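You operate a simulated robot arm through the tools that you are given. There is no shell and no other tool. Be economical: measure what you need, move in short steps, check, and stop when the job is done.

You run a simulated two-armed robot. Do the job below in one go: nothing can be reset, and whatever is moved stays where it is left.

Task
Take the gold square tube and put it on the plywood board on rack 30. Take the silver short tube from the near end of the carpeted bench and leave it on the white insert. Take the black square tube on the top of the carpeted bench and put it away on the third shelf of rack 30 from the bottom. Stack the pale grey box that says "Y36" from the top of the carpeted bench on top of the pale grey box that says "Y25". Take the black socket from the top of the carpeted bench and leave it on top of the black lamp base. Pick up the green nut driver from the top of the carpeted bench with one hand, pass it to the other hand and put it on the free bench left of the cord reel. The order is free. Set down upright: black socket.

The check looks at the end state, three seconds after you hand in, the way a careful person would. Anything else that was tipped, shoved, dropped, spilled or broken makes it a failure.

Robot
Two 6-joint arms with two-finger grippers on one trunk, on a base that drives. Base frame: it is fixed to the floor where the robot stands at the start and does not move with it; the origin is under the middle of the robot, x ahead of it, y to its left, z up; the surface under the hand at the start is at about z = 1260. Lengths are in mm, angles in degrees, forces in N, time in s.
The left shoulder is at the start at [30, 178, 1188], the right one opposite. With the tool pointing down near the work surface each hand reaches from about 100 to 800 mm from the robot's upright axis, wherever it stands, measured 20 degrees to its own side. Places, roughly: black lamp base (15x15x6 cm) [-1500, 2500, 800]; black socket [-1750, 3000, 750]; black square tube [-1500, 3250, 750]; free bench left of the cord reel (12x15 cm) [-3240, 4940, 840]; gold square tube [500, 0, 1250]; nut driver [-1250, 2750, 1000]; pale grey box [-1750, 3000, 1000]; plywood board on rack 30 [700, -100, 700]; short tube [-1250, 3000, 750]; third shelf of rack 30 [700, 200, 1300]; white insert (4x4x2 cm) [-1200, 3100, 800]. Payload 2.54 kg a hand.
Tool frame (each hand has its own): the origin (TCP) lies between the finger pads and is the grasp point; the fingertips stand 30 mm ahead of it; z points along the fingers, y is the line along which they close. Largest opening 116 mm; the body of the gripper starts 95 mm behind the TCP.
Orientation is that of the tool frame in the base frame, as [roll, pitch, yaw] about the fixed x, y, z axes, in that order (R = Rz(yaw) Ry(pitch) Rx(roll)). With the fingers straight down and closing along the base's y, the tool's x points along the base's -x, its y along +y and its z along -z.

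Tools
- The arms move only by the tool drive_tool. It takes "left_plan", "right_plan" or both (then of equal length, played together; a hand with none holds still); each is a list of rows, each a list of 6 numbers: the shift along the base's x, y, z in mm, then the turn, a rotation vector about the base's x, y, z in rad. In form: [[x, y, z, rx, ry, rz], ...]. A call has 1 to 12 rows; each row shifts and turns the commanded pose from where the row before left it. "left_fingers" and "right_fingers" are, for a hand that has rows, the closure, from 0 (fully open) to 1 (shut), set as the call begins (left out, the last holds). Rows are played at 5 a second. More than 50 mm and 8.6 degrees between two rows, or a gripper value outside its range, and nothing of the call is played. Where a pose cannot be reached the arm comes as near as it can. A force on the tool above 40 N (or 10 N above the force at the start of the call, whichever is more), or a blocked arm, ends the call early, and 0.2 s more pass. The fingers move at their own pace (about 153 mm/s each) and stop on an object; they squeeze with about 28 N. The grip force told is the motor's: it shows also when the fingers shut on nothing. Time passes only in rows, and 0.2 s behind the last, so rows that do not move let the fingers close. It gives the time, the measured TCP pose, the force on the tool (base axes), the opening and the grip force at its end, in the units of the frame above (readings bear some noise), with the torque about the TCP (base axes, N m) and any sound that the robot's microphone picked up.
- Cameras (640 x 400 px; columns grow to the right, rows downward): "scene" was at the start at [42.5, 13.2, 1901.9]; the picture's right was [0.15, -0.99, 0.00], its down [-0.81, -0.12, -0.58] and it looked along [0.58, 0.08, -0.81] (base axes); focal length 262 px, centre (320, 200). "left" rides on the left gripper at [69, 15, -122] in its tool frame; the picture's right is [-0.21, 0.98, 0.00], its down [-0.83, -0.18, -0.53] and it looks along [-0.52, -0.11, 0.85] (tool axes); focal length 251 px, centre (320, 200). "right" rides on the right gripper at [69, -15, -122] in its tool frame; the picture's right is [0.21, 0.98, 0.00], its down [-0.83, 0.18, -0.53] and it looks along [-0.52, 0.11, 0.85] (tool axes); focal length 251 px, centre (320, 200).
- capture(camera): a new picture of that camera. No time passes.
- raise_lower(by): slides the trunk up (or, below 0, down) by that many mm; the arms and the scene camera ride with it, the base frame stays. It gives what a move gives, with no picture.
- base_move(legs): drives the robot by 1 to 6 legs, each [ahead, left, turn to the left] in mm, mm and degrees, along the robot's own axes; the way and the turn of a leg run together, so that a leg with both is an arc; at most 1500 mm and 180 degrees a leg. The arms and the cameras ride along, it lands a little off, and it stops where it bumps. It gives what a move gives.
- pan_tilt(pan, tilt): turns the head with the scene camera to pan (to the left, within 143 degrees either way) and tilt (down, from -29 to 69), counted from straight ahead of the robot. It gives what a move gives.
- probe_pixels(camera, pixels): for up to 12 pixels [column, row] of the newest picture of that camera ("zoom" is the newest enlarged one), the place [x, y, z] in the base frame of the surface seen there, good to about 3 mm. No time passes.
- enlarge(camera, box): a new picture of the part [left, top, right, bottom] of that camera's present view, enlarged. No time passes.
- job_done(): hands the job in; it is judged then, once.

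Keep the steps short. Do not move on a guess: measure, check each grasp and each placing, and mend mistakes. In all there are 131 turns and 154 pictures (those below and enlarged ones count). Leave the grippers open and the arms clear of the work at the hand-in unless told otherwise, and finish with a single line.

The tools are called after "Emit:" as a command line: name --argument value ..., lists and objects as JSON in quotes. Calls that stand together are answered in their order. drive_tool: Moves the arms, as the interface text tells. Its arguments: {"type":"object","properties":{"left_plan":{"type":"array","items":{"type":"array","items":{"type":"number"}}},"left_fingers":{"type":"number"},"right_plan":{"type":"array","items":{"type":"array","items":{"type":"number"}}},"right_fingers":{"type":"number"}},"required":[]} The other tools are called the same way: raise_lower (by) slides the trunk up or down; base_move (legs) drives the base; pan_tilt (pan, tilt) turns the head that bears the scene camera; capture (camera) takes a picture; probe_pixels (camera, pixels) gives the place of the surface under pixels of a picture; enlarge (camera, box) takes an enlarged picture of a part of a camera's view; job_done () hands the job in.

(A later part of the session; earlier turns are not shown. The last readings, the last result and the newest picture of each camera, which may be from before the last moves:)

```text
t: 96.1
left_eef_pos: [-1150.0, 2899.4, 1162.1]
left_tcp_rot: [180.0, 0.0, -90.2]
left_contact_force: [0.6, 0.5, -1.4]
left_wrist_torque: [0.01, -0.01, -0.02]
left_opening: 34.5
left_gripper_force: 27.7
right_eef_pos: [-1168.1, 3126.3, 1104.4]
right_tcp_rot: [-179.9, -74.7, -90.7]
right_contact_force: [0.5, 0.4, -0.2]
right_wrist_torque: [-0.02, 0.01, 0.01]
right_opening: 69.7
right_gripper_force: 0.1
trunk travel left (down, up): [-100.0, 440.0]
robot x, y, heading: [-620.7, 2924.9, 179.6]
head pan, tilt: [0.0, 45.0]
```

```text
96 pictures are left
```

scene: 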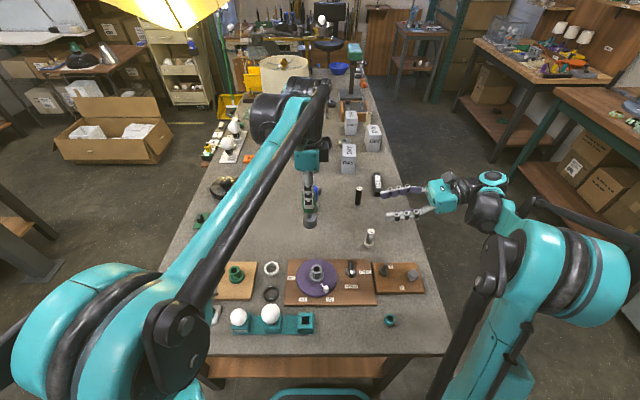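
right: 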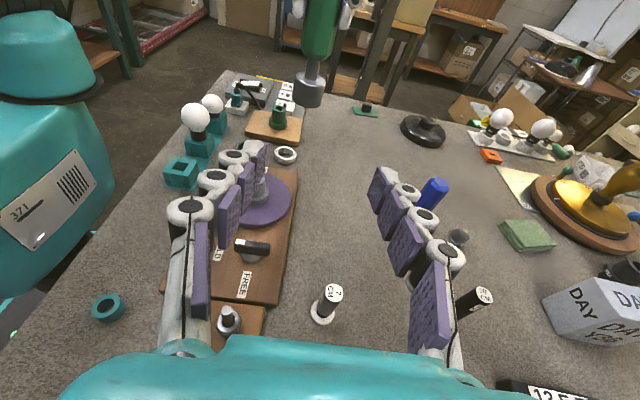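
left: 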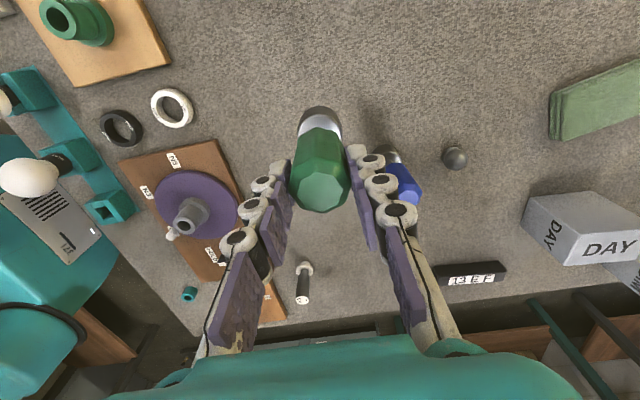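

Right hand holds the wanted tilt at (-1168,3126,1104). Approach the driver: +17 x, −180 y first.

Emit:
drive_tool --right_plan '[[4, -36, 0, 0, 0, 0], [4, -36, 0, 0, 0, 0], [4, -36, 0, 0, 0, 0], [4, -36, 0, 0, 0, 0], [1, -36, 0, 0, 0, 0], [0, 0, 0, 0, 0, 0]]'

Emit:
capture --camera "right"

Emit:
enlarge --camera "scene" --box '[270, 140, 430, 240]'

```text
t: 97.5
left_eef_pos: [-1150.5, 2900.8, 1162.3]
left_tcp_rot: [179.9, -0.1, -90.3]
left_contact_force: [0.4, 0.6, -0.6]
left_wrist_torque: [0.02, 0.03, -0.01]
left_opening: 34.6
left_gripper_force: 27.9
right_eef_pos: [-1149.7, 2947.2, 1102.6]
right_tcp_rot: [-179.3, -75.0, -90.7]
right_contact_force: [-0.3, -0.1, -0.5]
right_wrist_torque: [0.04, -0.01, -0.04]
right_opening: 69.6
right_gripper_force: 0.1
trunk travel left (down, up): [-100.0, 440.0]
robot x, y, heading: [-621.8, 2926.1, 179.6]
head pan, tilt: [0.0, 45.0]
```

```text
95 pictures are left
```

right: 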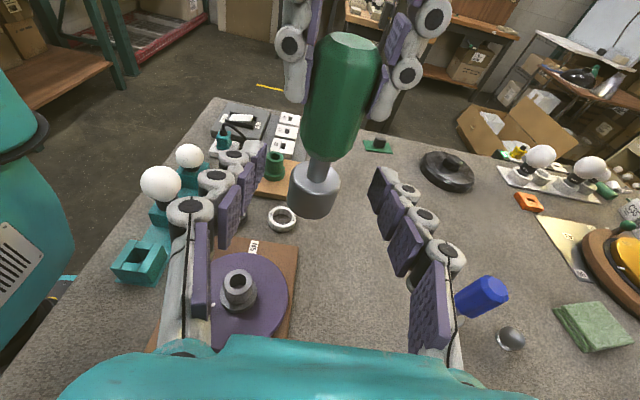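

```text
4.00 times, centred on (350, 190) of scene
```

zoom: 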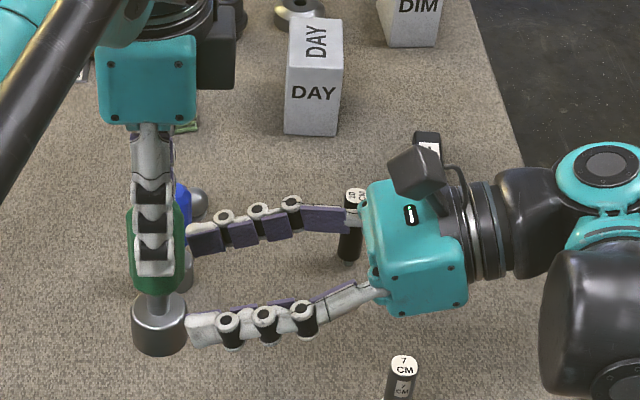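

Aligned (driver crosses at col ~322). Advance the last 46 mm and close the right hand.

Emit:
drive_tool --right_plan '[[0, -16, 1, 0, 0, 0], [0, -16, 1, 0, 0, 0], [0, -14, 0, 0, 0, 0], [0, 0, 0, 0, 0, 0]]'

Emit:
capture --camera "right"

```text
t: 98.5
left_eef_pos: [-1151.1, 2900.4, 1162.2]
left_tcp_rot: [180.0, -0.1, -90.2]
left_contact_force: [-0.4, 1.0, -1.4]
left_wrist_torque: [-0.01, 0.02, -0.01]
left_opening: 34.4
left_gripper_force: 28.0
right_eef_pos: [-1149.0, 2901.0, 1103.3]
right_tcp_rot: [-179.3, -74.9, -90.8]
right_contact_force: [-0.7, -0.2, -0.1]
right_wrist_torque: [0.0, -0.02, -0.02]
right_opening: 69.7
right_gripper_force: 0.0
trunk travel left (down, up): [-100.0, 440.0]
robot x, y, heading: [-623.4, 2927.1, 180.0]
head pan, tilt: [0.0, 45.0]
```

```text
93 pictures are left
```

right: 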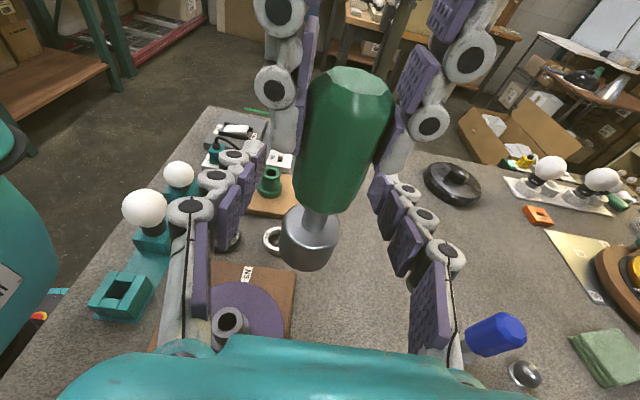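

Emit:
probe_pixels --camera "right" --pixels '[[303, 185], [325, 185], [362, 185], [320, 200], [300, 215], [335, 225], [305, 240], [345, 90]]'

```text
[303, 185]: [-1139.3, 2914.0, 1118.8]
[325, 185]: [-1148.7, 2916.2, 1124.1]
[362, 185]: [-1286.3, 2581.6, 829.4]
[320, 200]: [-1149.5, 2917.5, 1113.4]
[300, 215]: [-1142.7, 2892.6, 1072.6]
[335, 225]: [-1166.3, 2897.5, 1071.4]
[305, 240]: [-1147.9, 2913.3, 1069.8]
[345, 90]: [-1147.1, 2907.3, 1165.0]
```

The right TCP is at the handle/shaft junction. Gripping the 33 mm long shaft (z 1074–1107) is cleaner: lower 13 mm, −2 x, then close.

Emit:
drive_tool --right_plan '[[-2, 0, -13, 0, 0, 0], [0, 0, 0, 0, 0, 0]]'

Emit:
drive_tool --right_plan '[[0, 0, 0, 0, 0, 0], [0, 0, 0, 0, 0, 0], [0, 0, 0, 0, 0, 0]]' --right_fingers 1

Emit:
capture --camera "right"

```text
t: 99.1
left_eef_pos: [-1150.6, 2900.6, 1162.0]
left_tcp_rot: [180.0, 0.0, -90.1]
left_contact_force: [-0.2, -0.9, -0.8]
left_wrist_torque: [-0.03, 0.01, 0.01]
left_opening: 34.4
left_gripper_force: 28.2
right_eef_pos: [-1150.8, 2900.7, 1093.1]
right_tcp_rot: [-179.4, -74.9, -90.6]
right_contact_force: [0.1, 0.8, -0.1]
right_wrist_torque: [-0.01, 0.02, 0.01]
right_opening: 69.9
right_gripper_force: 0.1
trunk travel left (down, up): [-100.0, 440.0]
robot x, y, heading: [-620.5, 2926.8, 179.7]
head pan, tilt: [0.0, 45.0]
```

```text
t: 99.9
left_eef_pos: [-1152.0, 2900.2, 1161.8]
left_tcp_rot: [-180.0, 0.0, -90.1]
left_contact_force: [-5.1, -3.4, 13.9]
left_wrist_torque: [-0.06, 0.21, 0.09]
left_opening: 34.6
left_gripper_force: 27.5
right_eef_pos: [-1151.5, 2901.2, 1090.6]
right_tcp_rot: [-179.3, -74.9, -90.7]
right_contact_force: [3.8, 3.3, -13.7]
right_wrist_torque: [-0.15, 0.11, -0.1]
right_opening: 29.0
right_gripper_force: 27.6
trunk travel left (down, up): [-100.0, 440.0]
robot x, y, heading: [-620.8, 2927.0, 179.9]
head pan, tilt: [0.0, 45.0]
```

```text
92 pictures are left
```

right: 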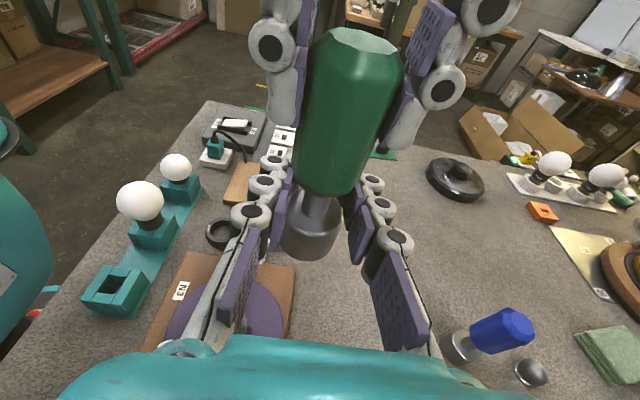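

The fingers wedged on the handle's bevel (29 mm, 14 N) – not a clean grip. I'll open, go down to the socket (z≈1057) and hold that while the left hand regrips higher.

Emit:
drive_tool --right_plan '[[0, 0, 0, 0, 0, 0], [0, 0, 0, 0, 0, 0], [0, 0, -17, 0, 0, 0], [0, 0, -16, 0, 0, 0], [0, 0, 0, 0, 0, 0]]' --right_fingers 0.45

Emit:
capture --camera "right"

```text
t: 101.1
left_eef_pos: [-1151.0, 2900.0, 1162.9]
left_tcp_rot: [-180.0, 0.0, -90.2]
left_contact_force: [0.8, 0.9, -1.4]
left_wrist_torque: [-0.02, 0.0, 0.0]
left_opening: 34.2
left_gripper_force: 27.9
right_eef_pos: [-1150.3, 2901.6, 1058.7]
right_tcp_rot: [-179.4, -75.1, -90.8]
right_contact_force: [-0.6, -0.5, 0.5]
right_wrist_torque: [-0.03, -0.01, -0.01]
right_opening: 64.0
right_gripper_force: 0.0
trunk travel left (down, up): [-100.0, 440.0]
robot x, y, heading: [-621.5, 2925.5, 179.6]
head pan, tilt: [0.0, 45.0]
```

```text
91 pictures are left
```

right: 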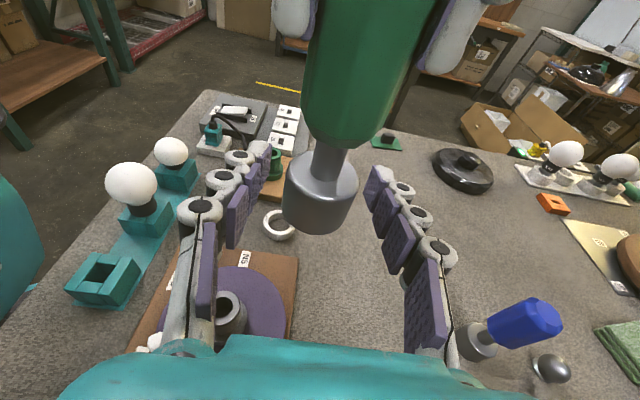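

Socket is centred at (320,190). Close right on it; then left opens, rises 13 mm.

Emit:
drive_tool --right_plan '[[0, 0, 0, 0, 0, 0], [0, 0, 0, 0, 0, 0], [0, 0, 0, 0, 0, 0]]' --right_fingers 1

```text
t: 101.9
left_eef_pos: [-1151.9, 2899.7, 1162.4]
left_tcp_rot: [-179.9, 0.0, -90.2]
left_contact_force: [0.7, -3.1, 0.2]
left_wrist_torque: [-0.15, 0.03, 0.01]
left_opening: 34.4
left_gripper_force: 27.5
right_eef_pos: [-1150.3, 2900.4, 1059.0]
right_tcp_rot: [-179.3, -74.9, -90.7]
right_contact_force: [-0.1, 2.9, -0.2]
right_wrist_torque: [-0.12, -0.08, 0.03]
right_opening: 37.8
right_gripper_force: 27.8
trunk travel left (down, up): [-100.0, 440.0]
robot x, y, heading: [-621.4, 2925.1, 179.8]
head pan, tilt: [0.0, 45.0]
```

Right holds the socket (37.8 mm). Left opens, raises 14 mm, and then regrips.

Emit:
drive_tool --left_plan '[[0, 0, 0, 0, 0, 0], [0, 0, 14, 0, 0, 0], [0, 0, 0, 0, 0, 0]]' --left_fingers 0.5

Emit:
drive_tool --left_plan '[[0, 0, 0, 0, 0, 0], [0, 0, 0, 0, 0, 0], [0, 0, 0, 0, 0, 0]]' --left_fingers 1

Emit:
enlarge --camera "scene" --box '[270, 140, 430, 240]'

```text
t: 102.7
left_eef_pos: [-1152.4, 2899.7, 1175.3]
left_tcp_rot: [179.9, -0.1, -90.2]
left_contact_force: [-0.1, 0.0, 0.0]
left_wrist_torque: [0.01, -0.02, -0.01]
left_opening: 57.9
left_gripper_force: 0.0
right_eef_pos: [-1151.1, 2900.8, 1059.0]
right_tcp_rot: [-179.2, -75.0, -90.7]
right_contact_force: [-0.4, -0.5, 0.6]
right_wrist_torque: [0.02, 0.04, 0.01]
right_opening: 37.8
right_gripper_force: 28.6
trunk travel left (down, up): [-100.0, 440.0]
robot x, y, heading: [-619.8, 2926.7, 179.7]
head pan, tilt: [0.0, 45.0]
```

```text
t: 103.5
left_eef_pos: [-1150.7, 2900.4, 1176.0]
left_tcp_rot: [180.0, 0.0, -90.3]
left_contact_force: [3.0, 0.1, 8.1]
left_wrist_torque: [0.02, -0.09, 0.0]
left_opening: 34.1
left_gripper_force: 27.9
right_eef_pos: [-1151.5, 2902.1, 1059.2]
right_tcp_rot: [-179.3, -74.9, -90.8]
right_contact_force: [-3.5, 0.4, -7.7]
right_wrist_torque: [-0.03, -0.22, 0.04]
right_opening: 37.8
right_gripper_force: 28.0
trunk travel left (down, up): [-100.0, 440.0]
robot x, y, heading: [-622.0, 2923.6, 180.0]
head pan, tilt: [0.0, 45.0]
```

```text
4.00 times, centred on (350, 190) of scene
```

zoom: 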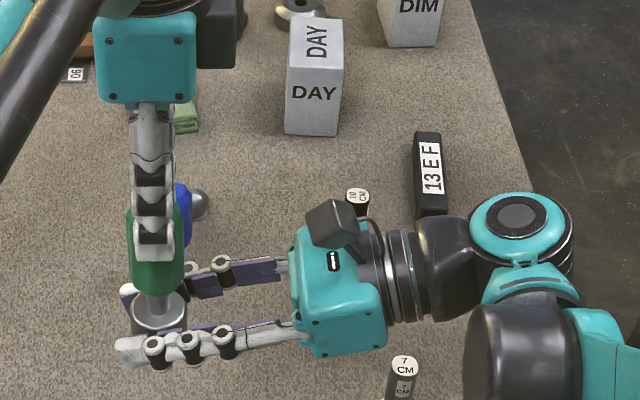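

Left regripped higher (34 mm). Right opens and rises 62 mm to the lower handle.

Emit:
drive_tool --right_plan '[[0, 0, 0, 0, 0, 0], [0, 0, 0, 0, 0, 0], [0, 0, 20, 0, 0, 0], [0, 0, 20, 0, 0, 0], [0, 0, 21, 0, 0, 0], [0, 0, 0, 0, 0, 0]]' --right_fingers 0.45

Emit:
capture --camera "right"

```text
t: 104.9
left_eef_pos: [-1151.2, 2901.0, 1175.5]
left_tcp_rot: [180.0, 0.1, -90.2]
left_contact_force: [0.2, 0.1, 0.5]
left_wrist_torque: [-0.02, -0.01, 0.0]
left_opening: 34.1
left_gripper_force: 28.3
right_eef_pos: [-1151.9, 2901.9, 1120.2]
right_tcp_rot: [-179.3, -75.0, -90.8]
right_contact_force: [-0.1, 0.3, -0.7]
right_wrist_torque: [-0.02, -0.01, -0.02]
right_opening: 63.8
right_gripper_force: 0.1
trunk travel left (down, up): [-100.0, 440.0]
robot x, y, heading: [-622.1, 2922.8, 180.0]
head pan, tilt: [0.0, 45.0]
```

```text
89 pictures are left
```

right: 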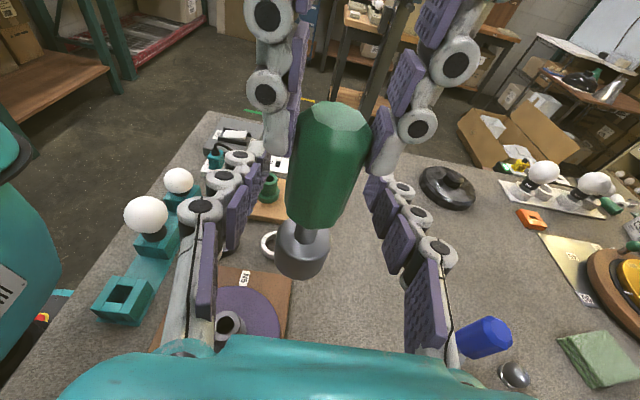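

TCP (320,192) lies on the lower handle. Close right.

Emit:
drive_tool --right_plan '[[0, 0, 0, 0, 0, 0], [0, 0, 0, 0, 0, 0], [0, 0, 0, 0, 0, 0]]' --right_fingers 1

Emit:
capture --camera "right"

```text
t: 105.7
left_eef_pos: [-1152.2, 2899.0, 1175.4]
left_tcp_rot: [180.0, 0.0, -90.1]
left_contact_force: [-6.9, -3.1, -2.7]
left_wrist_torque: [-0.19, 0.27, 0.0]
left_opening: 34.0
left_gripper_force: 27.8
right_eef_pos: [-1151.3, 2902.2, 1120.4]
right_tcp_rot: [-179.3, -75.0, -90.7]
right_contact_force: [6.8, 4.0, 2.3]
right_wrist_torque: [-0.01, 0.15, -0.01]
right_opening: 33.7
right_gripper_force: 27.8
trunk travel left (down, up): [-100.0, 440.0]
robot x, y, heading: [-622.7, 2925.0, 179.9]
head pan, tilt: [0.0, 45.0]
```

```text
88 pictures are left
```

right: 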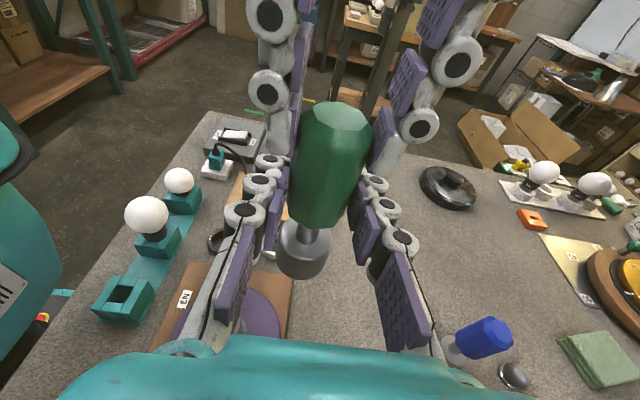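

Right grips the handle at 33.7 mm. Release the left and lift it away.

Emit:
drive_tool --left_plan '[[0, 0, 0, 0, 0, 0], [0, 0, 0, 0, 0, 0], [0, 0, 40, 0, 0, 0], [0, 0, 45, 0, 0, 0], [20, -30, 20, 0, 0, 0], [20, -40, 0, 0, 0, 0], [20, -40, 0, 0, 0, 0], [0, 0, 0, 0, 0, 0]]' --left_fingers 0.3

Emit:
capture --camera "right"

```text
t: 107.5
left_eef_pos: [-1091.3, 2791.4, 1280.2]
left_tcp_rot: [180.0, 0.0, -90.2]
left_contact_force: [-0.4, 0.2, -0.6]
left_wrist_torque: [-0.02, -0.01, 0.0]
left_opening: 81.3
left_gripper_force: 0.1
right_eef_pos: [-1153.9, 2902.7, 1118.9]
right_tcp_rot: [-179.3, -75.0, -90.8]
right_contact_force: [-0.1, 0.8, 0.7]
right_wrist_torque: [-0.03, 0.0, 0.01]
right_opening: 33.8
right_gripper_force: 28.1
trunk travel left (down, up): [-100.0, 440.0]
robot x, y, heading: [-621.1, 2927.8, 179.7]
head pan, tilt: [0.0, 45.0]
```

```text
87 pictures are left
```

right: 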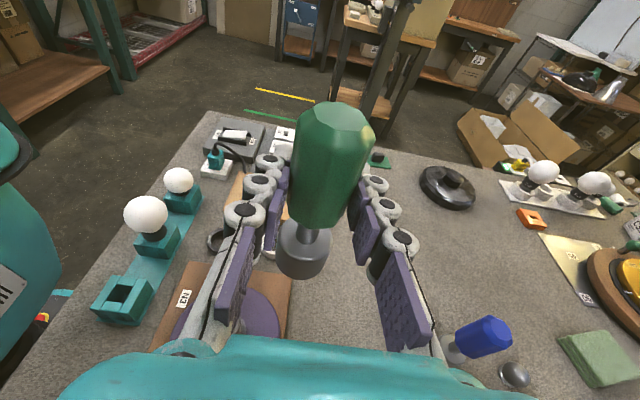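

Handover done. Back away from the bench and look to the right/north-west for the cord reel bench.

Emit:
base_move --legs '[[-450, 0, 0]]'

Emit:
raise_lower --by 250

Emit:
pan_tilt --pan -40 --tilt 25

Emit:
capture --camera "scene"

```text
t: 110.2
left_eef_pos: [-648.5, 2790.5, 1282.9]
left_tcp_rot: [180.0, 0.0, -90.3]
left_contact_force: [-0.5, 0.3, 0.0]
left_wrist_torque: [-0.01, 0.01, 0.0]
left_opening: 81.1
left_gripper_force: 0.0
right_eef_pos: [-710.2, 2901.4, 1120.1]
right_tcp_rot: [-179.5, -75.0, -90.7]
right_contact_force: [0.7, -0.6, 0.3]
right_wrist_torque: [0.03, -0.01, 0.01]
right_opening: 33.9
right_gripper_force: 27.8
trunk travel left (down, up): [-100.0, 440.0]
robot x, y, heading: [-177.1, 2923.3, 179.9]
head pan, tilt: [0.0, 45.0]
```

```text
t: 112.8
left_eef_pos: [-648.8, 2790.0, 1531.8]
left_tcp_rot: [179.9, 0.0, -90.1]
left_contact_force: [0.0, 0.5, 0.2]
left_wrist_torque: [-0.03, 0.03, -0.03]
left_opening: 81.1
left_gripper_force: 0.0
right_eef_pos: [-711.7, 2899.7, 1369.8]
right_tcp_rot: [-179.3, -74.9, -90.8]
right_contact_force: [0.0, -0.9, -2.0]
right_wrist_torque: [-0.02, -0.03, 0.03]
right_opening: 33.8
right_gripper_force: 28.0
trunk travel left (down, up): [-350.0, 190.0]
robot x, y, heading: [-181.5, 2928.3, 179.9]
head pan, tilt: [0.0, 45.0]
```

```text
t: 113.9
left_eef_pos: [-649.0, 2790.0, 1531.4]
left_tcp_rot: [179.9, 0.0, -90.1]
left_contact_force: [0.8, -0.8, 0.2]
left_wrist_torque: [0.02, 0.0, 0.02]
left_opening: 80.8
left_gripper_force: 0.0
right_eef_pos: [-711.2, 2900.3, 1370.1]
right_tcp_rot: [-179.2, -74.9, -90.8]
right_contact_force: [-0.1, -0.3, -1.7]
right_wrist_torque: [-0.01, 0.01, -0.01]
right_opening: 33.6
right_gripper_force: 27.8
trunk travel left (down, up): [-350.0, 190.0]
robot x, y, heading: [-180.3, 2925.2, 179.9]
head pan, tilt: [-40.0, 25.0]
```

```text
86 pictures are left
```

scene: 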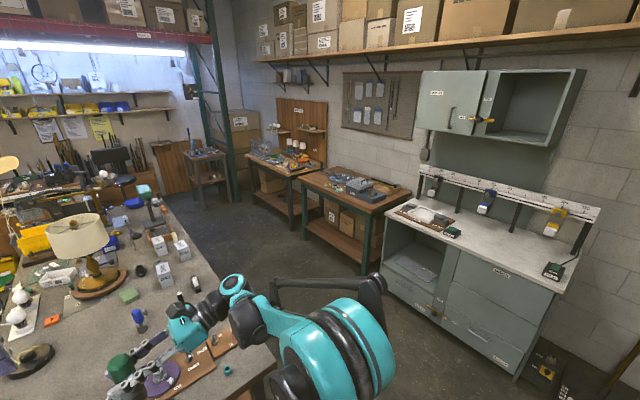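

Emit:
probe_pixels --camera "scene" --pixels '[[270, 165], [300, 172], [310, 182], [365, 205], [370, 185], [265, 235], [335, 260], [195, 240], [385, 200], [420, 310], [205, 155], [320, 265]]'

Emit:
enlarge --camera "scene" --box '[180, 120, 420, 270]'

```text
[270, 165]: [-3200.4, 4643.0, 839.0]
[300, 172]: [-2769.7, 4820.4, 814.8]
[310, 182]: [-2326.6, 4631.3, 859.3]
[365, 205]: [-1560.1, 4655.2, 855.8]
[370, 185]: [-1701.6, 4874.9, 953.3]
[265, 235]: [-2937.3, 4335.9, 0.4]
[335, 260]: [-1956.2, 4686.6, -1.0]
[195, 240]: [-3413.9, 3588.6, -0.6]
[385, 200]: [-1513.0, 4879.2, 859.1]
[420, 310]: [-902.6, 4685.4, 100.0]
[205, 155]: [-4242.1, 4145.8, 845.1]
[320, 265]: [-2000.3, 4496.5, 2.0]
```

```text
2.67 times, centred on (300, 195) of scene
```

zoom: 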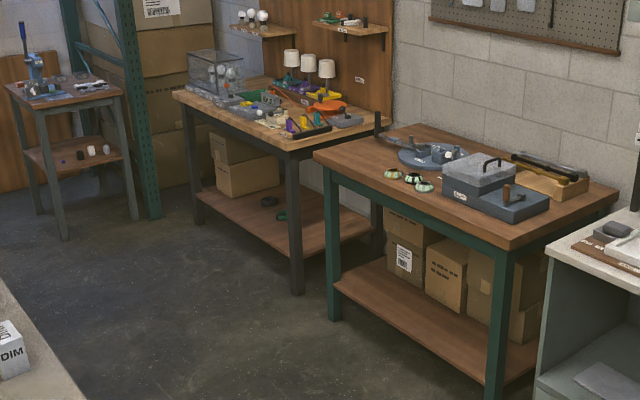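

Target is the left wooden bench by the north wall. Drive: sideways right 900, then 3000 ahead along the aisle at y≈3825, then turn right to face it.

Emit:
base_move --legs '[[0, -900, 0], [1500, 0, 0]]'

Emit:
base_move --legs '[[1500, 0, 0], [0, 0, -90]]'

Emit:
pan_tilt --pan 0 --tilt 40

Emit:
capture --camera "scene"

```text
t: 125.6
left_eef_pos: [-2128.7, 3702.9, 1532.1]
left_tcp_rot: [-179.9, 0.1, -89.7]
left_contact_force: [-0.1, -0.8, -0.6]
left_wrist_torque: [0.0, -0.01, -0.05]
left_opening: 81.2
left_gripper_force: 0.1
right_eef_pos: [-2192.1, 3813.7, 1369.9]
right_tcp_rot: [-179.3, -75.0, -90.4]
right_contact_force: [-0.7, -0.4, -2.0]
right_wrist_torque: [-0.01, -0.02, 0.01]
right_opening: 33.5
right_gripper_force: 28.0
trunk travel left (down, up): [-350.0, 190.0]
robot x, y, heading: [-1661.0, 3840.1, -179.7]
head pan, tilt: [-40.0, 25.0]
```

```text
t: 137.0
left_eef_pos: [-3325.9, 4311.3, 1532.6]
left_tcp_rot: [-179.9, 0.0, -179.6]
left_contact_force: [-0.4, 0.7, 0.2]
left_wrist_torque: [-0.01, -0.01, -0.01]
left_opening: 81.3
left_gripper_force: 0.1
right_eef_pos: [-3215.3, 4371.7, 1369.8]
right_tcp_rot: [-179.3, -75.1, 179.9]
right_contact_force: [0.4, 0.3, -1.3]
right_wrist_torque: [-0.01, -0.03, 0.0]
right_opening: 33.7
right_gripper_force: 27.8
trunk travel left (down, up): [-350.0, 190.0]
robot x, y, heading: [-3186.3, 3844.2, 90.4]
head pan, tilt: [-40.0, 25.0]
```

```text
t: 138.0
left_eef_pos: [-3324.5, 4310.7, 1531.4]
left_tcp_rot: [180.0, 0.1, -179.5]
left_contact_force: [-0.9, -0.6, -0.1]
left_wrist_torque: [-0.01, 0.0, 0.01]
left_opening: 81.3
left_gripper_force: 0.0
right_eef_pos: [-3215.3, 4374.0, 1370.5]
right_tcp_rot: [-179.3, -75.0, 180.0]
right_contact_force: [-0.6, -0.4, -1.6]
right_wrist_torque: [0.02, 0.0, 0.0]
right_opening: 33.8
right_gripper_force: 28.4
trunk travel left (down, up): [-350.0, 190.0]
robot x, y, heading: [-3183.2, 3840.5, 90.6]
head pan, tilt: [0.0, 40.0]
```

```text
84 pictures are left
```

scene: 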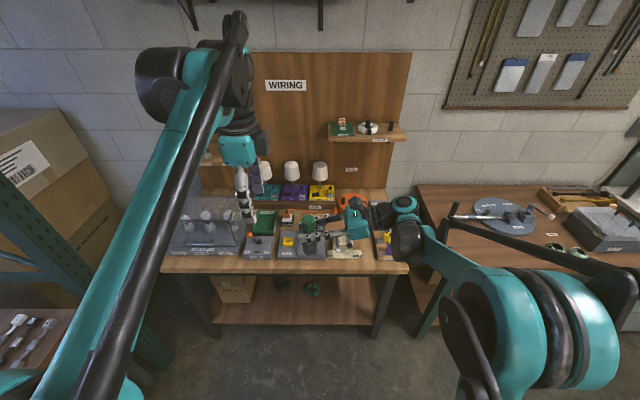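

The arms hide parts; move the left hand left/back and the right hand right/back a bit for a clear view.

Emit:
drive_tool --left_plan '[[-30, -30, 0, 0, 0, 0], [-30, -30, 0, 0, 0, 0], [-30, -30, 0, 0, 0, 0], [-30, -30, 0, 0, 0, 0], [-30, -30, 0, 0, 0, 0], [-30, -30, 0, 0, 0, 0]]' --right_plan '[[40, -20, 0, 0, 0, -0.13], [40, -20, 0, 0, 0, -0.13], [40, -20, 0, 0, 0, -0.13], [40, -20, 0, 0, 0, -0.13], [40, -20, 0, 0, 0, -0.13], [30, -20, 0, 0, 0, -0.13]]'

Emit:
capture --camera "scene"

Emit:
enlarge --camera "scene" --box '[160, 140, 420, 300]'

```text
t: 139.4
left_eef_pos: [-3503.9, 4127.6, 1531.5]
left_tcp_rot: [180.0, 0.0, -179.6]
left_contact_force: [-0.7, -1.2, 0.8]
left_wrist_torque: [0.05, -0.04, 0.02]
left_opening: 81.2
left_gripper_force: 0.0
right_eef_pos: [-2985.2, 4248.2, 1369.8]
right_tcp_rot: [-179.7, -75.0, 135.6]
right_contact_force: [-0.2, -0.8, -0.6]
right_wrist_torque: [0.01, 0.0, -0.05]
right_opening: 33.9
right_gripper_force: 27.6
trunk travel left (down, up): [-350.0, 190.0]
robot x, y, heading: [-3190.4, 3841.7, 90.3]
head pan, tilt: [0.0, 40.0]
```

```text
83 pictures are left
```

scene: 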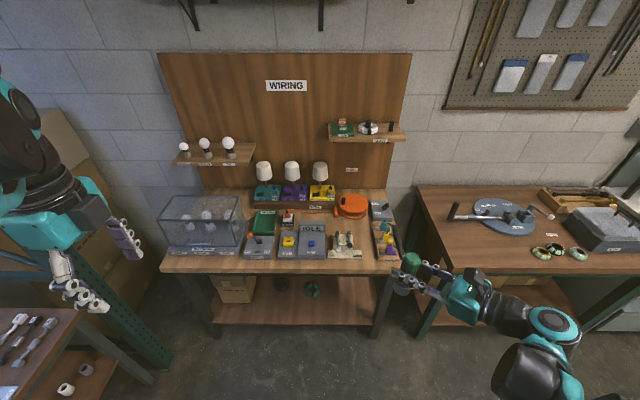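

```text
2.46 times, centred on (290, 220) of scene
```

zoom: 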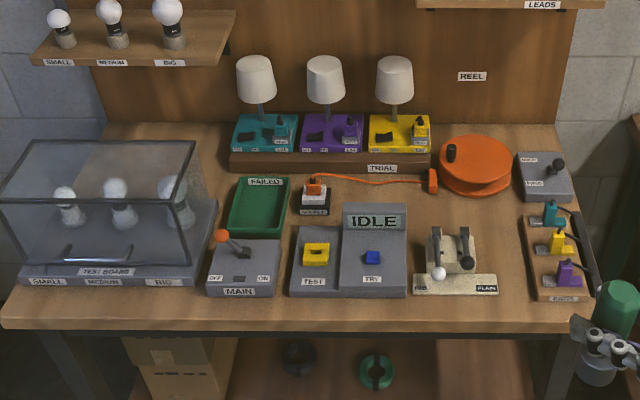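

The orange cord reel is at zoom (478,165). Probe the free area around (375,195)–(420,210) and obstacles.

Emit:
probe_pixels --camera "zoom" --pixels '[[340, 195], [415, 205], [420, 225], [380, 175], [432, 185], [478, 165], [315, 195], [375, 215], [310, 208], [440, 155], [300, 320], [462, 240]]'

```text
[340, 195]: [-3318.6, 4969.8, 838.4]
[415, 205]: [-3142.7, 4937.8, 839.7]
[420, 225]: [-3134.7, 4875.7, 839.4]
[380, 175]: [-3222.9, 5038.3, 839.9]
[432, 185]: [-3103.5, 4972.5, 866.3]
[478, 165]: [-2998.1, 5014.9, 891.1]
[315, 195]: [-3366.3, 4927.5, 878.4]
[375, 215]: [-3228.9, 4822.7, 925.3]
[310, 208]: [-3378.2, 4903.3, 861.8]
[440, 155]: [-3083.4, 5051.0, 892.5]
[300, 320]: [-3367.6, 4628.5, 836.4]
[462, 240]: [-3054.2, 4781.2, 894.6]
```

Free spot centre ≈(-3230,4937); the IDLE panel (front, y 4822) forbids reaching from the front, so I keep the hand pointing −x (from the right). Turn the hand back and drive forward 460; probe lamps and the bench edge first.

Emit:
probe_pixels --camera "zoom" --pixels '[[395, 85], [395, 65], [400, 160], [325, 85], [375, 207], [300, 331], [300, 380], [465, 262], [440, 232], [555, 165], [404, 212], [440, 5]]'

Emit:
base_move --legs '[[440, 15, -0.3]]'

Emit:
drive_tool --right_plan '[[-20, 15, 0, 0, 0, 0.13], [-20, 15, 0, 0, 0, 0.13], [-20, 15, 0, 0, 0, 0.13], [-20, 15, 0, 0, 0, 0.13], [-20, 15, 0, 0, 0, 0.13], [-20, 15, 0, 0, 0, 0.13], [0, 0, 0, 0, 0, 0]]'

```text
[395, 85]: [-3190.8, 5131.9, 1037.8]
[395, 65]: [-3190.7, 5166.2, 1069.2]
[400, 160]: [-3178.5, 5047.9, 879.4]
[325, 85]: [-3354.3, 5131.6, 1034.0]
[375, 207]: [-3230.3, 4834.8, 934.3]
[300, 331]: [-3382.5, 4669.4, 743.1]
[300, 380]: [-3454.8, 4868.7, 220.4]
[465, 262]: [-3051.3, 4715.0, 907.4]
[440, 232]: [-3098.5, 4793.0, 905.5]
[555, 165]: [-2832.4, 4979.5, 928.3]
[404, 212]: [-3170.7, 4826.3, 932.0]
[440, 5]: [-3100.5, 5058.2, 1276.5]
```

```text
t: 142.1
left_eef_pos: [-3514.5, 4576.6, 1531.5]
left_tcp_rot: [-179.9, 0.0, 179.6]
left_contact_force: [-0.8, 0.1, 0.6]
left_wrist_torque: [-0.03, 0.0, 0.03]
left_opening: 81.2
left_gripper_force: 0.0
right_eef_pos: [-2994.3, 4690.5, 1370.4]
right_tcp_rot: [-179.3, -75.0, 134.3]
right_contact_force: [-0.1, -0.3, -1.4]
right_wrist_torque: [0.01, 0.0, -0.02]
right_opening: 33.7
right_gripper_force: 28.0
trunk travel left (down, up): [-350.0, 190.0]
robot x, y, heading: [-3198.8, 4283.1, 89.3]
head pan, tilt: [0.0, 40.0]
```

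```text
t: 143.7
left_eef_pos: [-3515.1, 4575.5, 1532.8]
left_tcp_rot: [179.9, 0.0, 179.5]
left_contact_force: [-0.1, -0.8, 0.7]
left_wrist_torque: [0.04, 0.0, -0.03]
left_opening: 81.4
left_gripper_force: 0.0
right_eef_pos: [-3113.4, 4779.8, 1372.1]
right_tcp_rot: [-179.6, -75.0, 179.4]
right_contact_force: [-0.4, -0.1, -0.4]
right_wrist_torque: [0.04, 0.0, -0.03]
right_opening: 33.4
right_gripper_force: 28.2
trunk travel left (down, up): [-350.0, 190.0]
robot x, y, heading: [-3200.1, 4287.7, 89.6]
head pan, tilt: [0.0, 40.0]
```

Move over the spot (-3230,4937) at height, then lower the trunk.

Emit:
drive_tool --right_plan '[[-29, 39, 0, 0, 0, 0], [-29, 39, 0, 0, 0, 0], [-29, 39, 0, 0, 0, 0], [-30, 40, 0, 0, 0, 0], [0, 0, 0, 0, 0, 0]]'

Emit:
capture --camera "right"

Emit:
capture --camera "scene"

```text
t: 144.9
left_eef_pos: [-3513.7, 4574.9, 1532.0]
left_tcp_rot: [179.9, -0.1, 179.6]
left_contact_force: [1.1, -0.6, -0.6]
left_wrist_torque: [0.06, 0.02, -0.03]
left_opening: 81.1
left_gripper_force: 0.1
right_eef_pos: [-3230.9, 4936.2, 1370.4]
right_tcp_rot: [-179.6, -75.0, 179.3]
right_contact_force: [-0.3, -0.1, -2.1]
right_wrist_torque: [0.03, 0.02, -0.02]
right_opening: 33.7
right_gripper_force: 27.7
trunk travel left (down, up): [-350.0, 190.0]
robot x, y, heading: [-3206.4, 4287.2, 89.6]
head pan, tilt: [0.0, 40.0]
```

```text
81 pictures are left
```

right: 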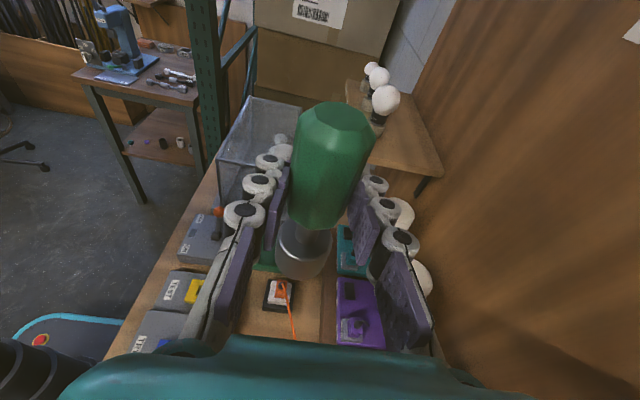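

```text
80 pictures are left
```

scene: 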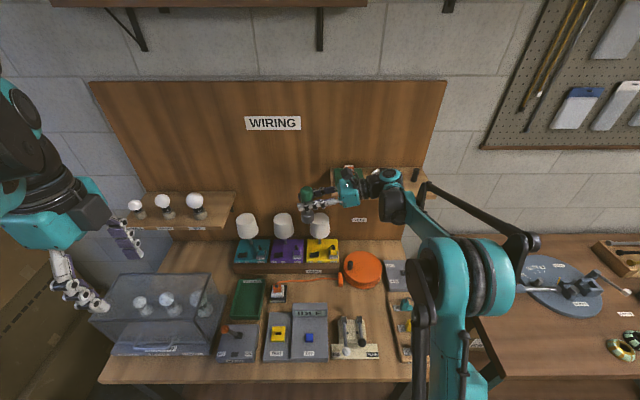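

Emit:
probe_pixels --camera "scene" --pixels '[[345, 182], [375, 178], [392, 185], [400, 172], [350, 168], [330, 170], [428, 175], [395, 215]]'

```text
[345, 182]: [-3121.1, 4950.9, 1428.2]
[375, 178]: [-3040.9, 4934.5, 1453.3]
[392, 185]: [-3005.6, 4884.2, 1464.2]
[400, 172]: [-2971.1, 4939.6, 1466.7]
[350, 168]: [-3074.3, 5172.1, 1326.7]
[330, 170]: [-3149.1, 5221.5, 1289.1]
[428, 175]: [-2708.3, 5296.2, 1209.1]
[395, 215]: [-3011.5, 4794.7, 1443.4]
```

Clear of shelf and lamps. Lower the trunk 350.

Emit:
raise_lower --by -350

Emit:
capture --camera "right"

Emit:
capture --camera "scene"

```text
t: 148.3
left_eef_pos: [-3514.8, 4576.6, 1181.0]
left_tcp_rot: [-179.9, -0.1, 179.6]
left_contact_force: [0.4, 0.1, -0.1]
left_wrist_torque: [0.02, 0.04, 0.0]
left_opening: 81.0
left_gripper_force: 0.0
right_eef_pos: [-3232.0, 4935.7, 1019.7]
right_tcp_rot: [-179.5, -75.1, 179.0]
right_contact_force: [-0.3, -0.3, -1.9]
right_wrist_torque: [0.02, -0.01, -0.02]
right_opening: 33.5
right_gripper_force: 27.9
trunk travel left (down, up): [0.0, 540.0]
robot x, y, heading: [-3198.4, 4284.8, 89.6]
head pan, tilt: [0.0, 40.0]
```

```text
79 pictures are left
```

right: 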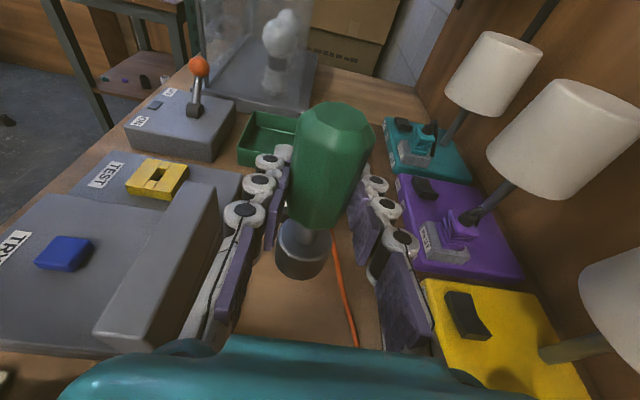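

```text
78 pictures are left
```

scene: 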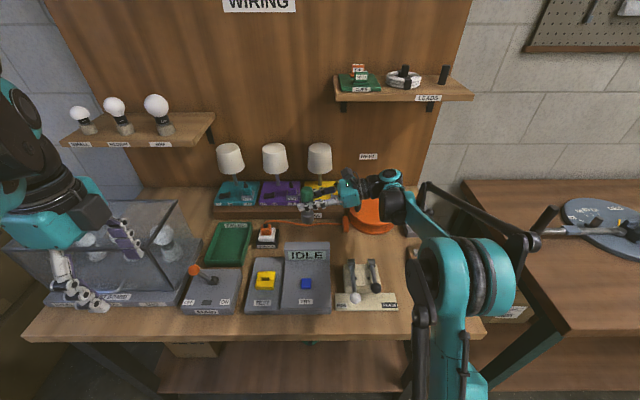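

Emit:
probe_pixels --camera "right" --pixels '[[338, 262], [344, 285], [355, 335], [262, 300], [300, 320], [215, 190], [205, 260], [430, 290]]'

```text
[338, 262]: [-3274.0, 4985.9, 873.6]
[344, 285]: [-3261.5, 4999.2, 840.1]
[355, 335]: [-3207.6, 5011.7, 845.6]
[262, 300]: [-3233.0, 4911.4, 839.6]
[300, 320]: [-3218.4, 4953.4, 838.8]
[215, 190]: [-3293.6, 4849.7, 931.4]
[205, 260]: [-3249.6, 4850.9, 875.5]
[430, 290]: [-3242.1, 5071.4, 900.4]
```

Cord is at y≥4998, panel at y≤4851: the spot is free. Lower 60 mm and check the arm's underside clearance.

Emit:
drive_tool --right_plan '[[0, -4, -30, 0, 0, 0], [0, 0, -30, 0, 0, 0], [0, 0, 0, 0, 0, 0]]'

Emit:
enlarge --camera "scene" --box '[270, 150, 430, 320]'

Emit:
capture --camera "left"

```text
t: 149.1
left_eef_pos: [-3514.0, 4576.3, 1183.1]
left_tcp_rot: [-179.9, 0.0, 179.6]
left_contact_force: [1.0, 0.5, 0.3]
left_wrist_torque: [0.01, 0.01, -0.02]
left_opening: 81.3
left_gripper_force: 0.3
right_eef_pos: [-3232.2, 4932.1, 958.8]
right_tcp_rot: [-179.4, -75.0, 179.1]
right_contact_force: [-0.9, 0.1, -2.0]
right_wrist_torque: [0.01, -0.02, -0.02]
right_opening: 33.7
right_gripper_force: 28.1
trunk travel left (down, up): [0.0, 540.0]
robot x, y, heading: [-3199.3, 4281.3, 89.4]
head pan, tilt: [0.0, 40.0]
```

```text
2.35 times, centred on (350, 235) of scene
```

zoom: 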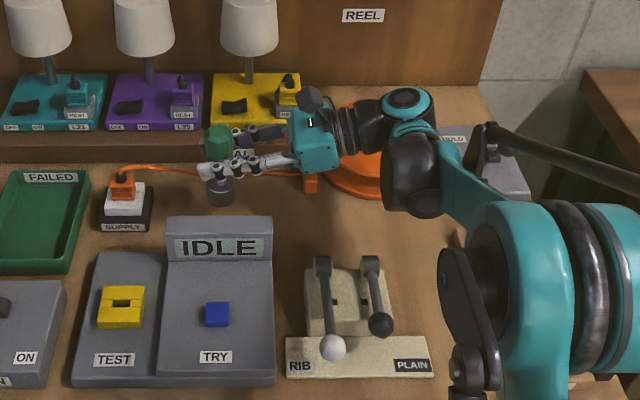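

```text
76 pictures are left
```

left: 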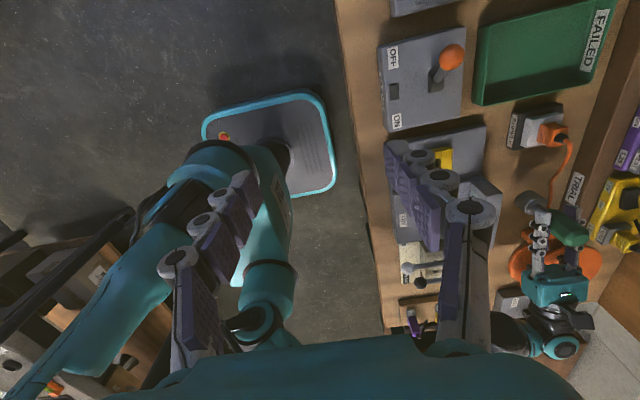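

Emit:
probe_pixels --camera "zoom" --pixels '[[412, 212], [395, 200], [430, 210], [360, 190], [330, 190], [360, 140], [320, 165], [460, 140], [375, 320], [385, 190]]'

```text
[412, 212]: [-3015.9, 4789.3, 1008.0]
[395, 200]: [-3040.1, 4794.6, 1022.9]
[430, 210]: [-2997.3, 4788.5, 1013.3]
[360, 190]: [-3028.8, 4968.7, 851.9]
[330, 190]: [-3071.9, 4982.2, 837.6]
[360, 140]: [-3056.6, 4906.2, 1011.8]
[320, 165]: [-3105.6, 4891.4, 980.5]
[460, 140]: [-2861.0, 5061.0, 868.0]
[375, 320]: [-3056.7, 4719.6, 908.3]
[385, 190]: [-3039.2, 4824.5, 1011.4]
```

Arm underside is ≥90 mm clear. Lower 35, then creep to contact (expected TCP ≈920).

Emit:
drive_tool --right_plan '[[0, 0, -20, 0, 0, 0], [0, 0, -13, 0, 0, 0], [0, 0, -2, 0, 0, 0], [0, 0, -2, 0, 0, 0], [0, 0, 0, 0, 0, 0]]'

Emit:
capture --camera "right"

```text
t: 150.3
left_eef_pos: [-3514.7, 4578.6, 1181.9]
left_tcp_rot: [-180.0, 0.0, 179.6]
left_contact_force: [0.0, -0.4, 0.4]
left_wrist_torque: [0.0, 0.02, -0.02]
left_opening: 81.4
left_gripper_force: 0.1
right_eef_pos: [-3231.1, 4932.9, 923.9]
right_tcp_rot: [-179.3, -75.1, 178.9]
right_contact_force: [-0.1, -0.1, -1.0]
right_wrist_torque: [-0.03, -0.01, 0.02]
right_opening: 33.7
right_gripper_force: 28.3
trunk travel left (down, up): [0.0, 540.0]
robot x, y, heading: [-3202.2, 4284.5, 89.6]
head pan, tilt: [0.0, 40.0]
```

```text
75 pictures are left
```

right: 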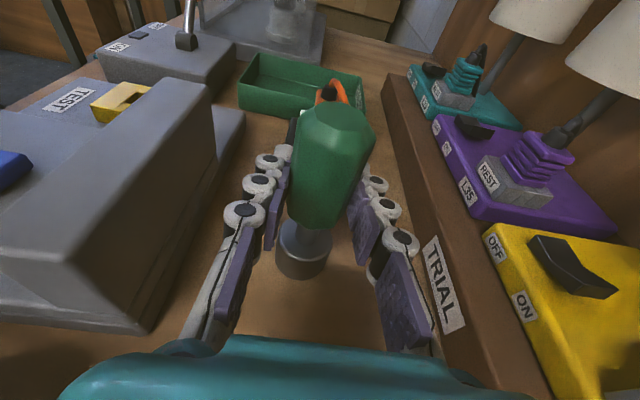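

Emit:
drive_tool --right_plan '[[0, 0, -1.5, 0, 0, 0], [0, 0, -1.5, 0, 0, 0], [0, 0, -1.5, 0, 0, 0], [0, 0, 0, 0, 0, 0]]'

```text
t: 151.3
left_eef_pos: [-3513.9, 4575.5, 1181.8]
left_tcp_rot: [-180.0, 0.0, 179.6]
left_contact_force: [-0.3, -0.2, 0.3]
left_wrist_torque: [-0.01, 0.04, 0.03]
left_opening: 81.1
left_gripper_force: 0.1
right_eef_pos: [-3231.7, 4932.3, 918.3]
right_tcp_rot: [-179.4, -75.0, 179.0]
right_contact_force: [0.5, 1.4, 4.1]
right_wrist_torque: [0.06, -0.1, 0.04]
right_opening: 33.7
right_gripper_force: 27.9
trunk travel left (down, up): [0.0, 540.0]
robot x, y, heading: [-3197.2, 4282.9, 89.4]
head pan, tilt: [0.0, 40.0]
```

Touching (4 N). Open, then withdraw along +x (backwards of the hand) keeping height.

Emit:
drive_tool --right_plan '[[0, 0, 0, 0, 0, 0], [0, 0, 0, 0, 0, 0], [0, 0, 0, 0, 0, 0]]' --right_fingers 0.5

Emit:
capture --camera "right"

```text
t: 152.1
left_eef_pos: [-3513.2, 4577.8, 1182.5]
left_tcp_rot: [-180.0, 0.0, 179.6]
left_contact_force: [-0.2, 0.4, 0.4]
left_wrist_torque: [0.01, 0.02, -0.01]
left_opening: 81.0
left_gripper_force: 0.1
right_eef_pos: [-3231.5, 4932.5, 918.1]
right_tcp_rot: [-179.4, -75.0, 179.1]
right_contact_force: [0.3, -0.4, -0.3]
right_wrist_torque: [-0.03, -0.01, 0.03]
right_opening: 58.0
right_gripper_force: 0.1
trunk travel left (down, up): [0.0, 540.0]
robot x, y, heading: [-3201.5, 4286.4, 89.7]
head pan, tilt: [0.0, 40.0]
```

```text
74 pictures are left
```

right: 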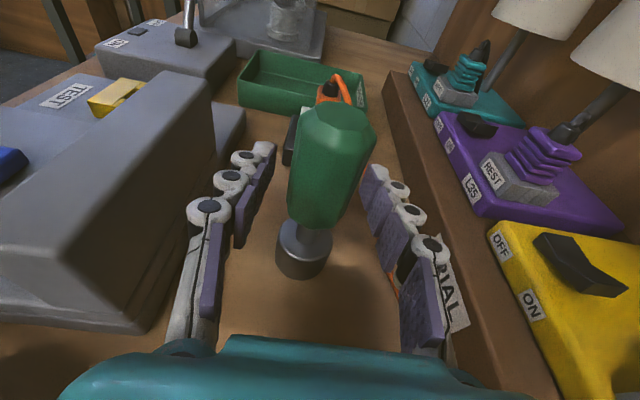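

It stands upright. Go straight up (fingers straddle the handle), then check.

Emit:
drive_tool --right_plan '[[0, 0, 25, 0, 0, 0], [0, 0, 30, 0, 0, 0], [0, 0, 40, 0, 0, 0], [0, 0, 45, 0, 0, 0], [0, 0, 45, 0, 0, 0], [0, -40, 20, 0, 0, 0], [0, -45, 0, 0, 0, 0], [0, -45, 0, 0, 0, 0], [0, -45, 0, 0, 0, 0], [0, 0, 0, 0, 0, 0]]'

Emit:
enlarge --camera "scene" --box '[200, 130, 430, 320]'

```text
t: 154.3
left_eef_pos: [-3513.8, 4576.8, 1181.4]
left_tcp_rot: [179.9, 0.0, 179.7]
left_contact_force: [0.3, -0.3, -1.5]
left_wrist_torque: [-0.02, 0.03, 0.02]
left_opening: 81.2
left_gripper_force: 0.0
right_eef_pos: [-3233.1, 4758.7, 1123.4]
right_tcp_rot: [-179.4, -74.9, 179.0]
right_contact_force: [0.6, 0.2, -0.8]
right_wrist_torque: [0.02, 0.01, 0.01]
right_opening: 57.9
right_gripper_force: 0.1
trunk travel left (down, up): [0.0, 540.0]
robot x, y, heading: [-3198.2, 4283.4, 89.5]
head pan, tilt: [0.0, 40.0]
```

```text
2.11 times, centred on (315, 225) of scene
```

zoom: 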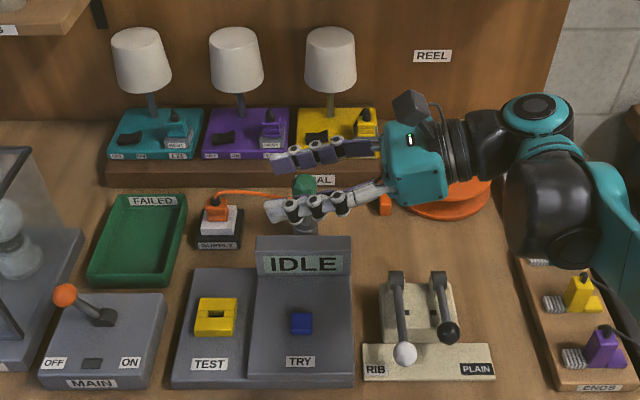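

Driver is standing behind IDLE, left of the reel. Raise the trunk, back away, and restore both hands to tool-down neutral.

Emit:
raise_lower --by 250

Emit:
base_move --legs '[[-450, 0, 0]]'

Emit:
drive_tool --left_plan '[[0, 0, 0, 0, 0, 0.1428], [0, 0, 0, 0, 0, 0.1428], [0, 0, 0, 0, 0, 0.1428], [0, 0, 0, 0, 0, 0.1428], [0, 0, 0, 0, 0, 0.1428], [0, 0, 0, 0, 0, 0.1428], [0, 0, 0, 0, 0, 0.1428], [0, 0, 0, 0, 0, 0.1428], [0, 0, 0, 0, 0, 0.1428], [0, 0, 0, 0, 0, 0.1428], [0, 0, 0, 0, 0, 0.1428]]' --right_plan '[[20, 0, 0, 0, -0.119, 0], [20, 0, 0, 0, -0.119, 0], [20, 0, 0, 0, -0.119, 0], [20, 0, 0, 0, -0.119, 0], [20, 0, 0, 0, -0.119, 0], [20, 0, 0, 0, -0.119, 0], [20, 0, 0, 0, -0.119, 0], [20, 0, 0, 0, -0.119, 0], [20, 0, 0, 0, -0.119, 0], [20, 0, 0, 0, -0.119, 0], [20, 0, 0, 0, -0.119, 0]]'

Emit:
capture --camera "scene"

Emit:
enlarge --camera "scene" --box '[240, 150, 420, 270]'

```text
t: 156.9
left_eef_pos: [-3514.8, 4576.7, 1431.7]
left_tcp_rot: [180.0, -0.1, 179.6]
left_contact_force: [0.2, -0.3, -0.1]
left_wrist_torque: [0.0, 0.02, -0.03]
left_opening: 81.1
left_gripper_force: 0.2
right_eef_pos: [-3233.1, 4756.7, 1373.9]
right_tcp_rot: [-179.4, -75.0, 179.0]
right_contact_force: [-0.2, 0.6, -0.1]
right_wrist_torque: [-0.05, 0.02, 0.02]
right_opening: 57.9
right_gripper_force: 0.0
trunk travel left (down, up): [-250.0, 290.0]
robot x, y, heading: [-3203.9, 4282.3, 89.6]
head pan, tilt: [0.0, 40.0]
```

```text
t: 159.6
left_eef_pos: [-3518.3, 4133.3, 1432.9]
left_tcp_rot: [-179.9, 0.0, 179.4]
left_contact_force: [0.8, -0.2, 0.3]
left_wrist_torque: [0.0, -0.01, -0.02]
left_opening: 81.3
left_gripper_force: 0.0
right_eef_pos: [-3235.2, 4314.6, 1374.2]
right_tcp_rot: [-179.4, -75.1, 179.1]
right_contact_force: [-0.1, -0.4, 0.8]
right_wrist_torque: [0.03, 0.0, 0.01]
right_opening: 58.2
right_gripper_force: 0.0
trunk travel left (down, up): [-250.0, 290.0]
robot x, y, heading: [-3204.6, 3842.2, 89.4]
head pan, tilt: [0.0, 40.0]
```

```text
t: 162.0
left_eef_pos: [-3517.1, 4134.8, 1432.1]
left_tcp_rot: [-180.0, 0.0, -90.4]
left_contact_force: [-0.1, 0.7, 0.1]
left_wrist_torque: [-0.01, 0.0, -0.01]
left_opening: 81.1
left_gripper_force: 0.1
right_eef_pos: [-3016.1, 4316.1, 1373.8]
right_tcp_rot: [179.6, 0.2, 179.6]
right_contact_force: [-0.3, -0.8, 1.0]
right_wrist_torque: [-0.01, 0.03, -0.02]
right_opening: 58.2
right_gripper_force: 0.0
trunk travel left (down, up): [-250.0, 290.0]
robot x, y, heading: [-3203.8, 3842.1, 89.7]
head pan, tilt: [0.0, 40.0]
```

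```text
72 pictures are left
```

scene: 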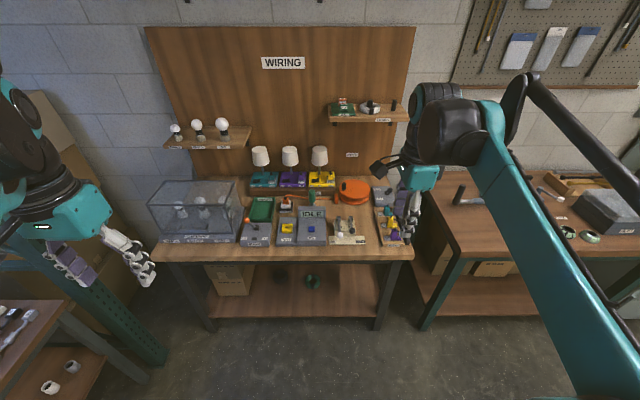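

```text
3.33 times, centred on (330, 210) of scene
```

zoom: 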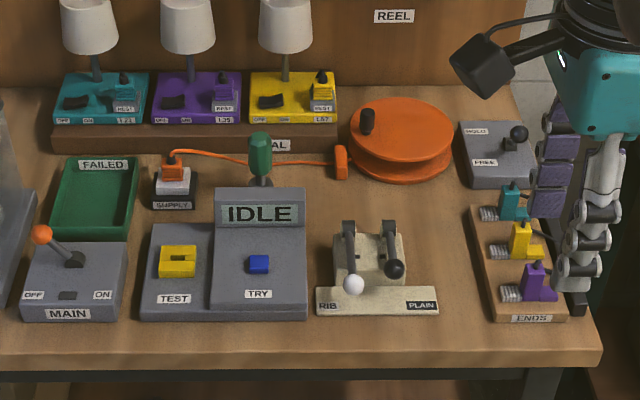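

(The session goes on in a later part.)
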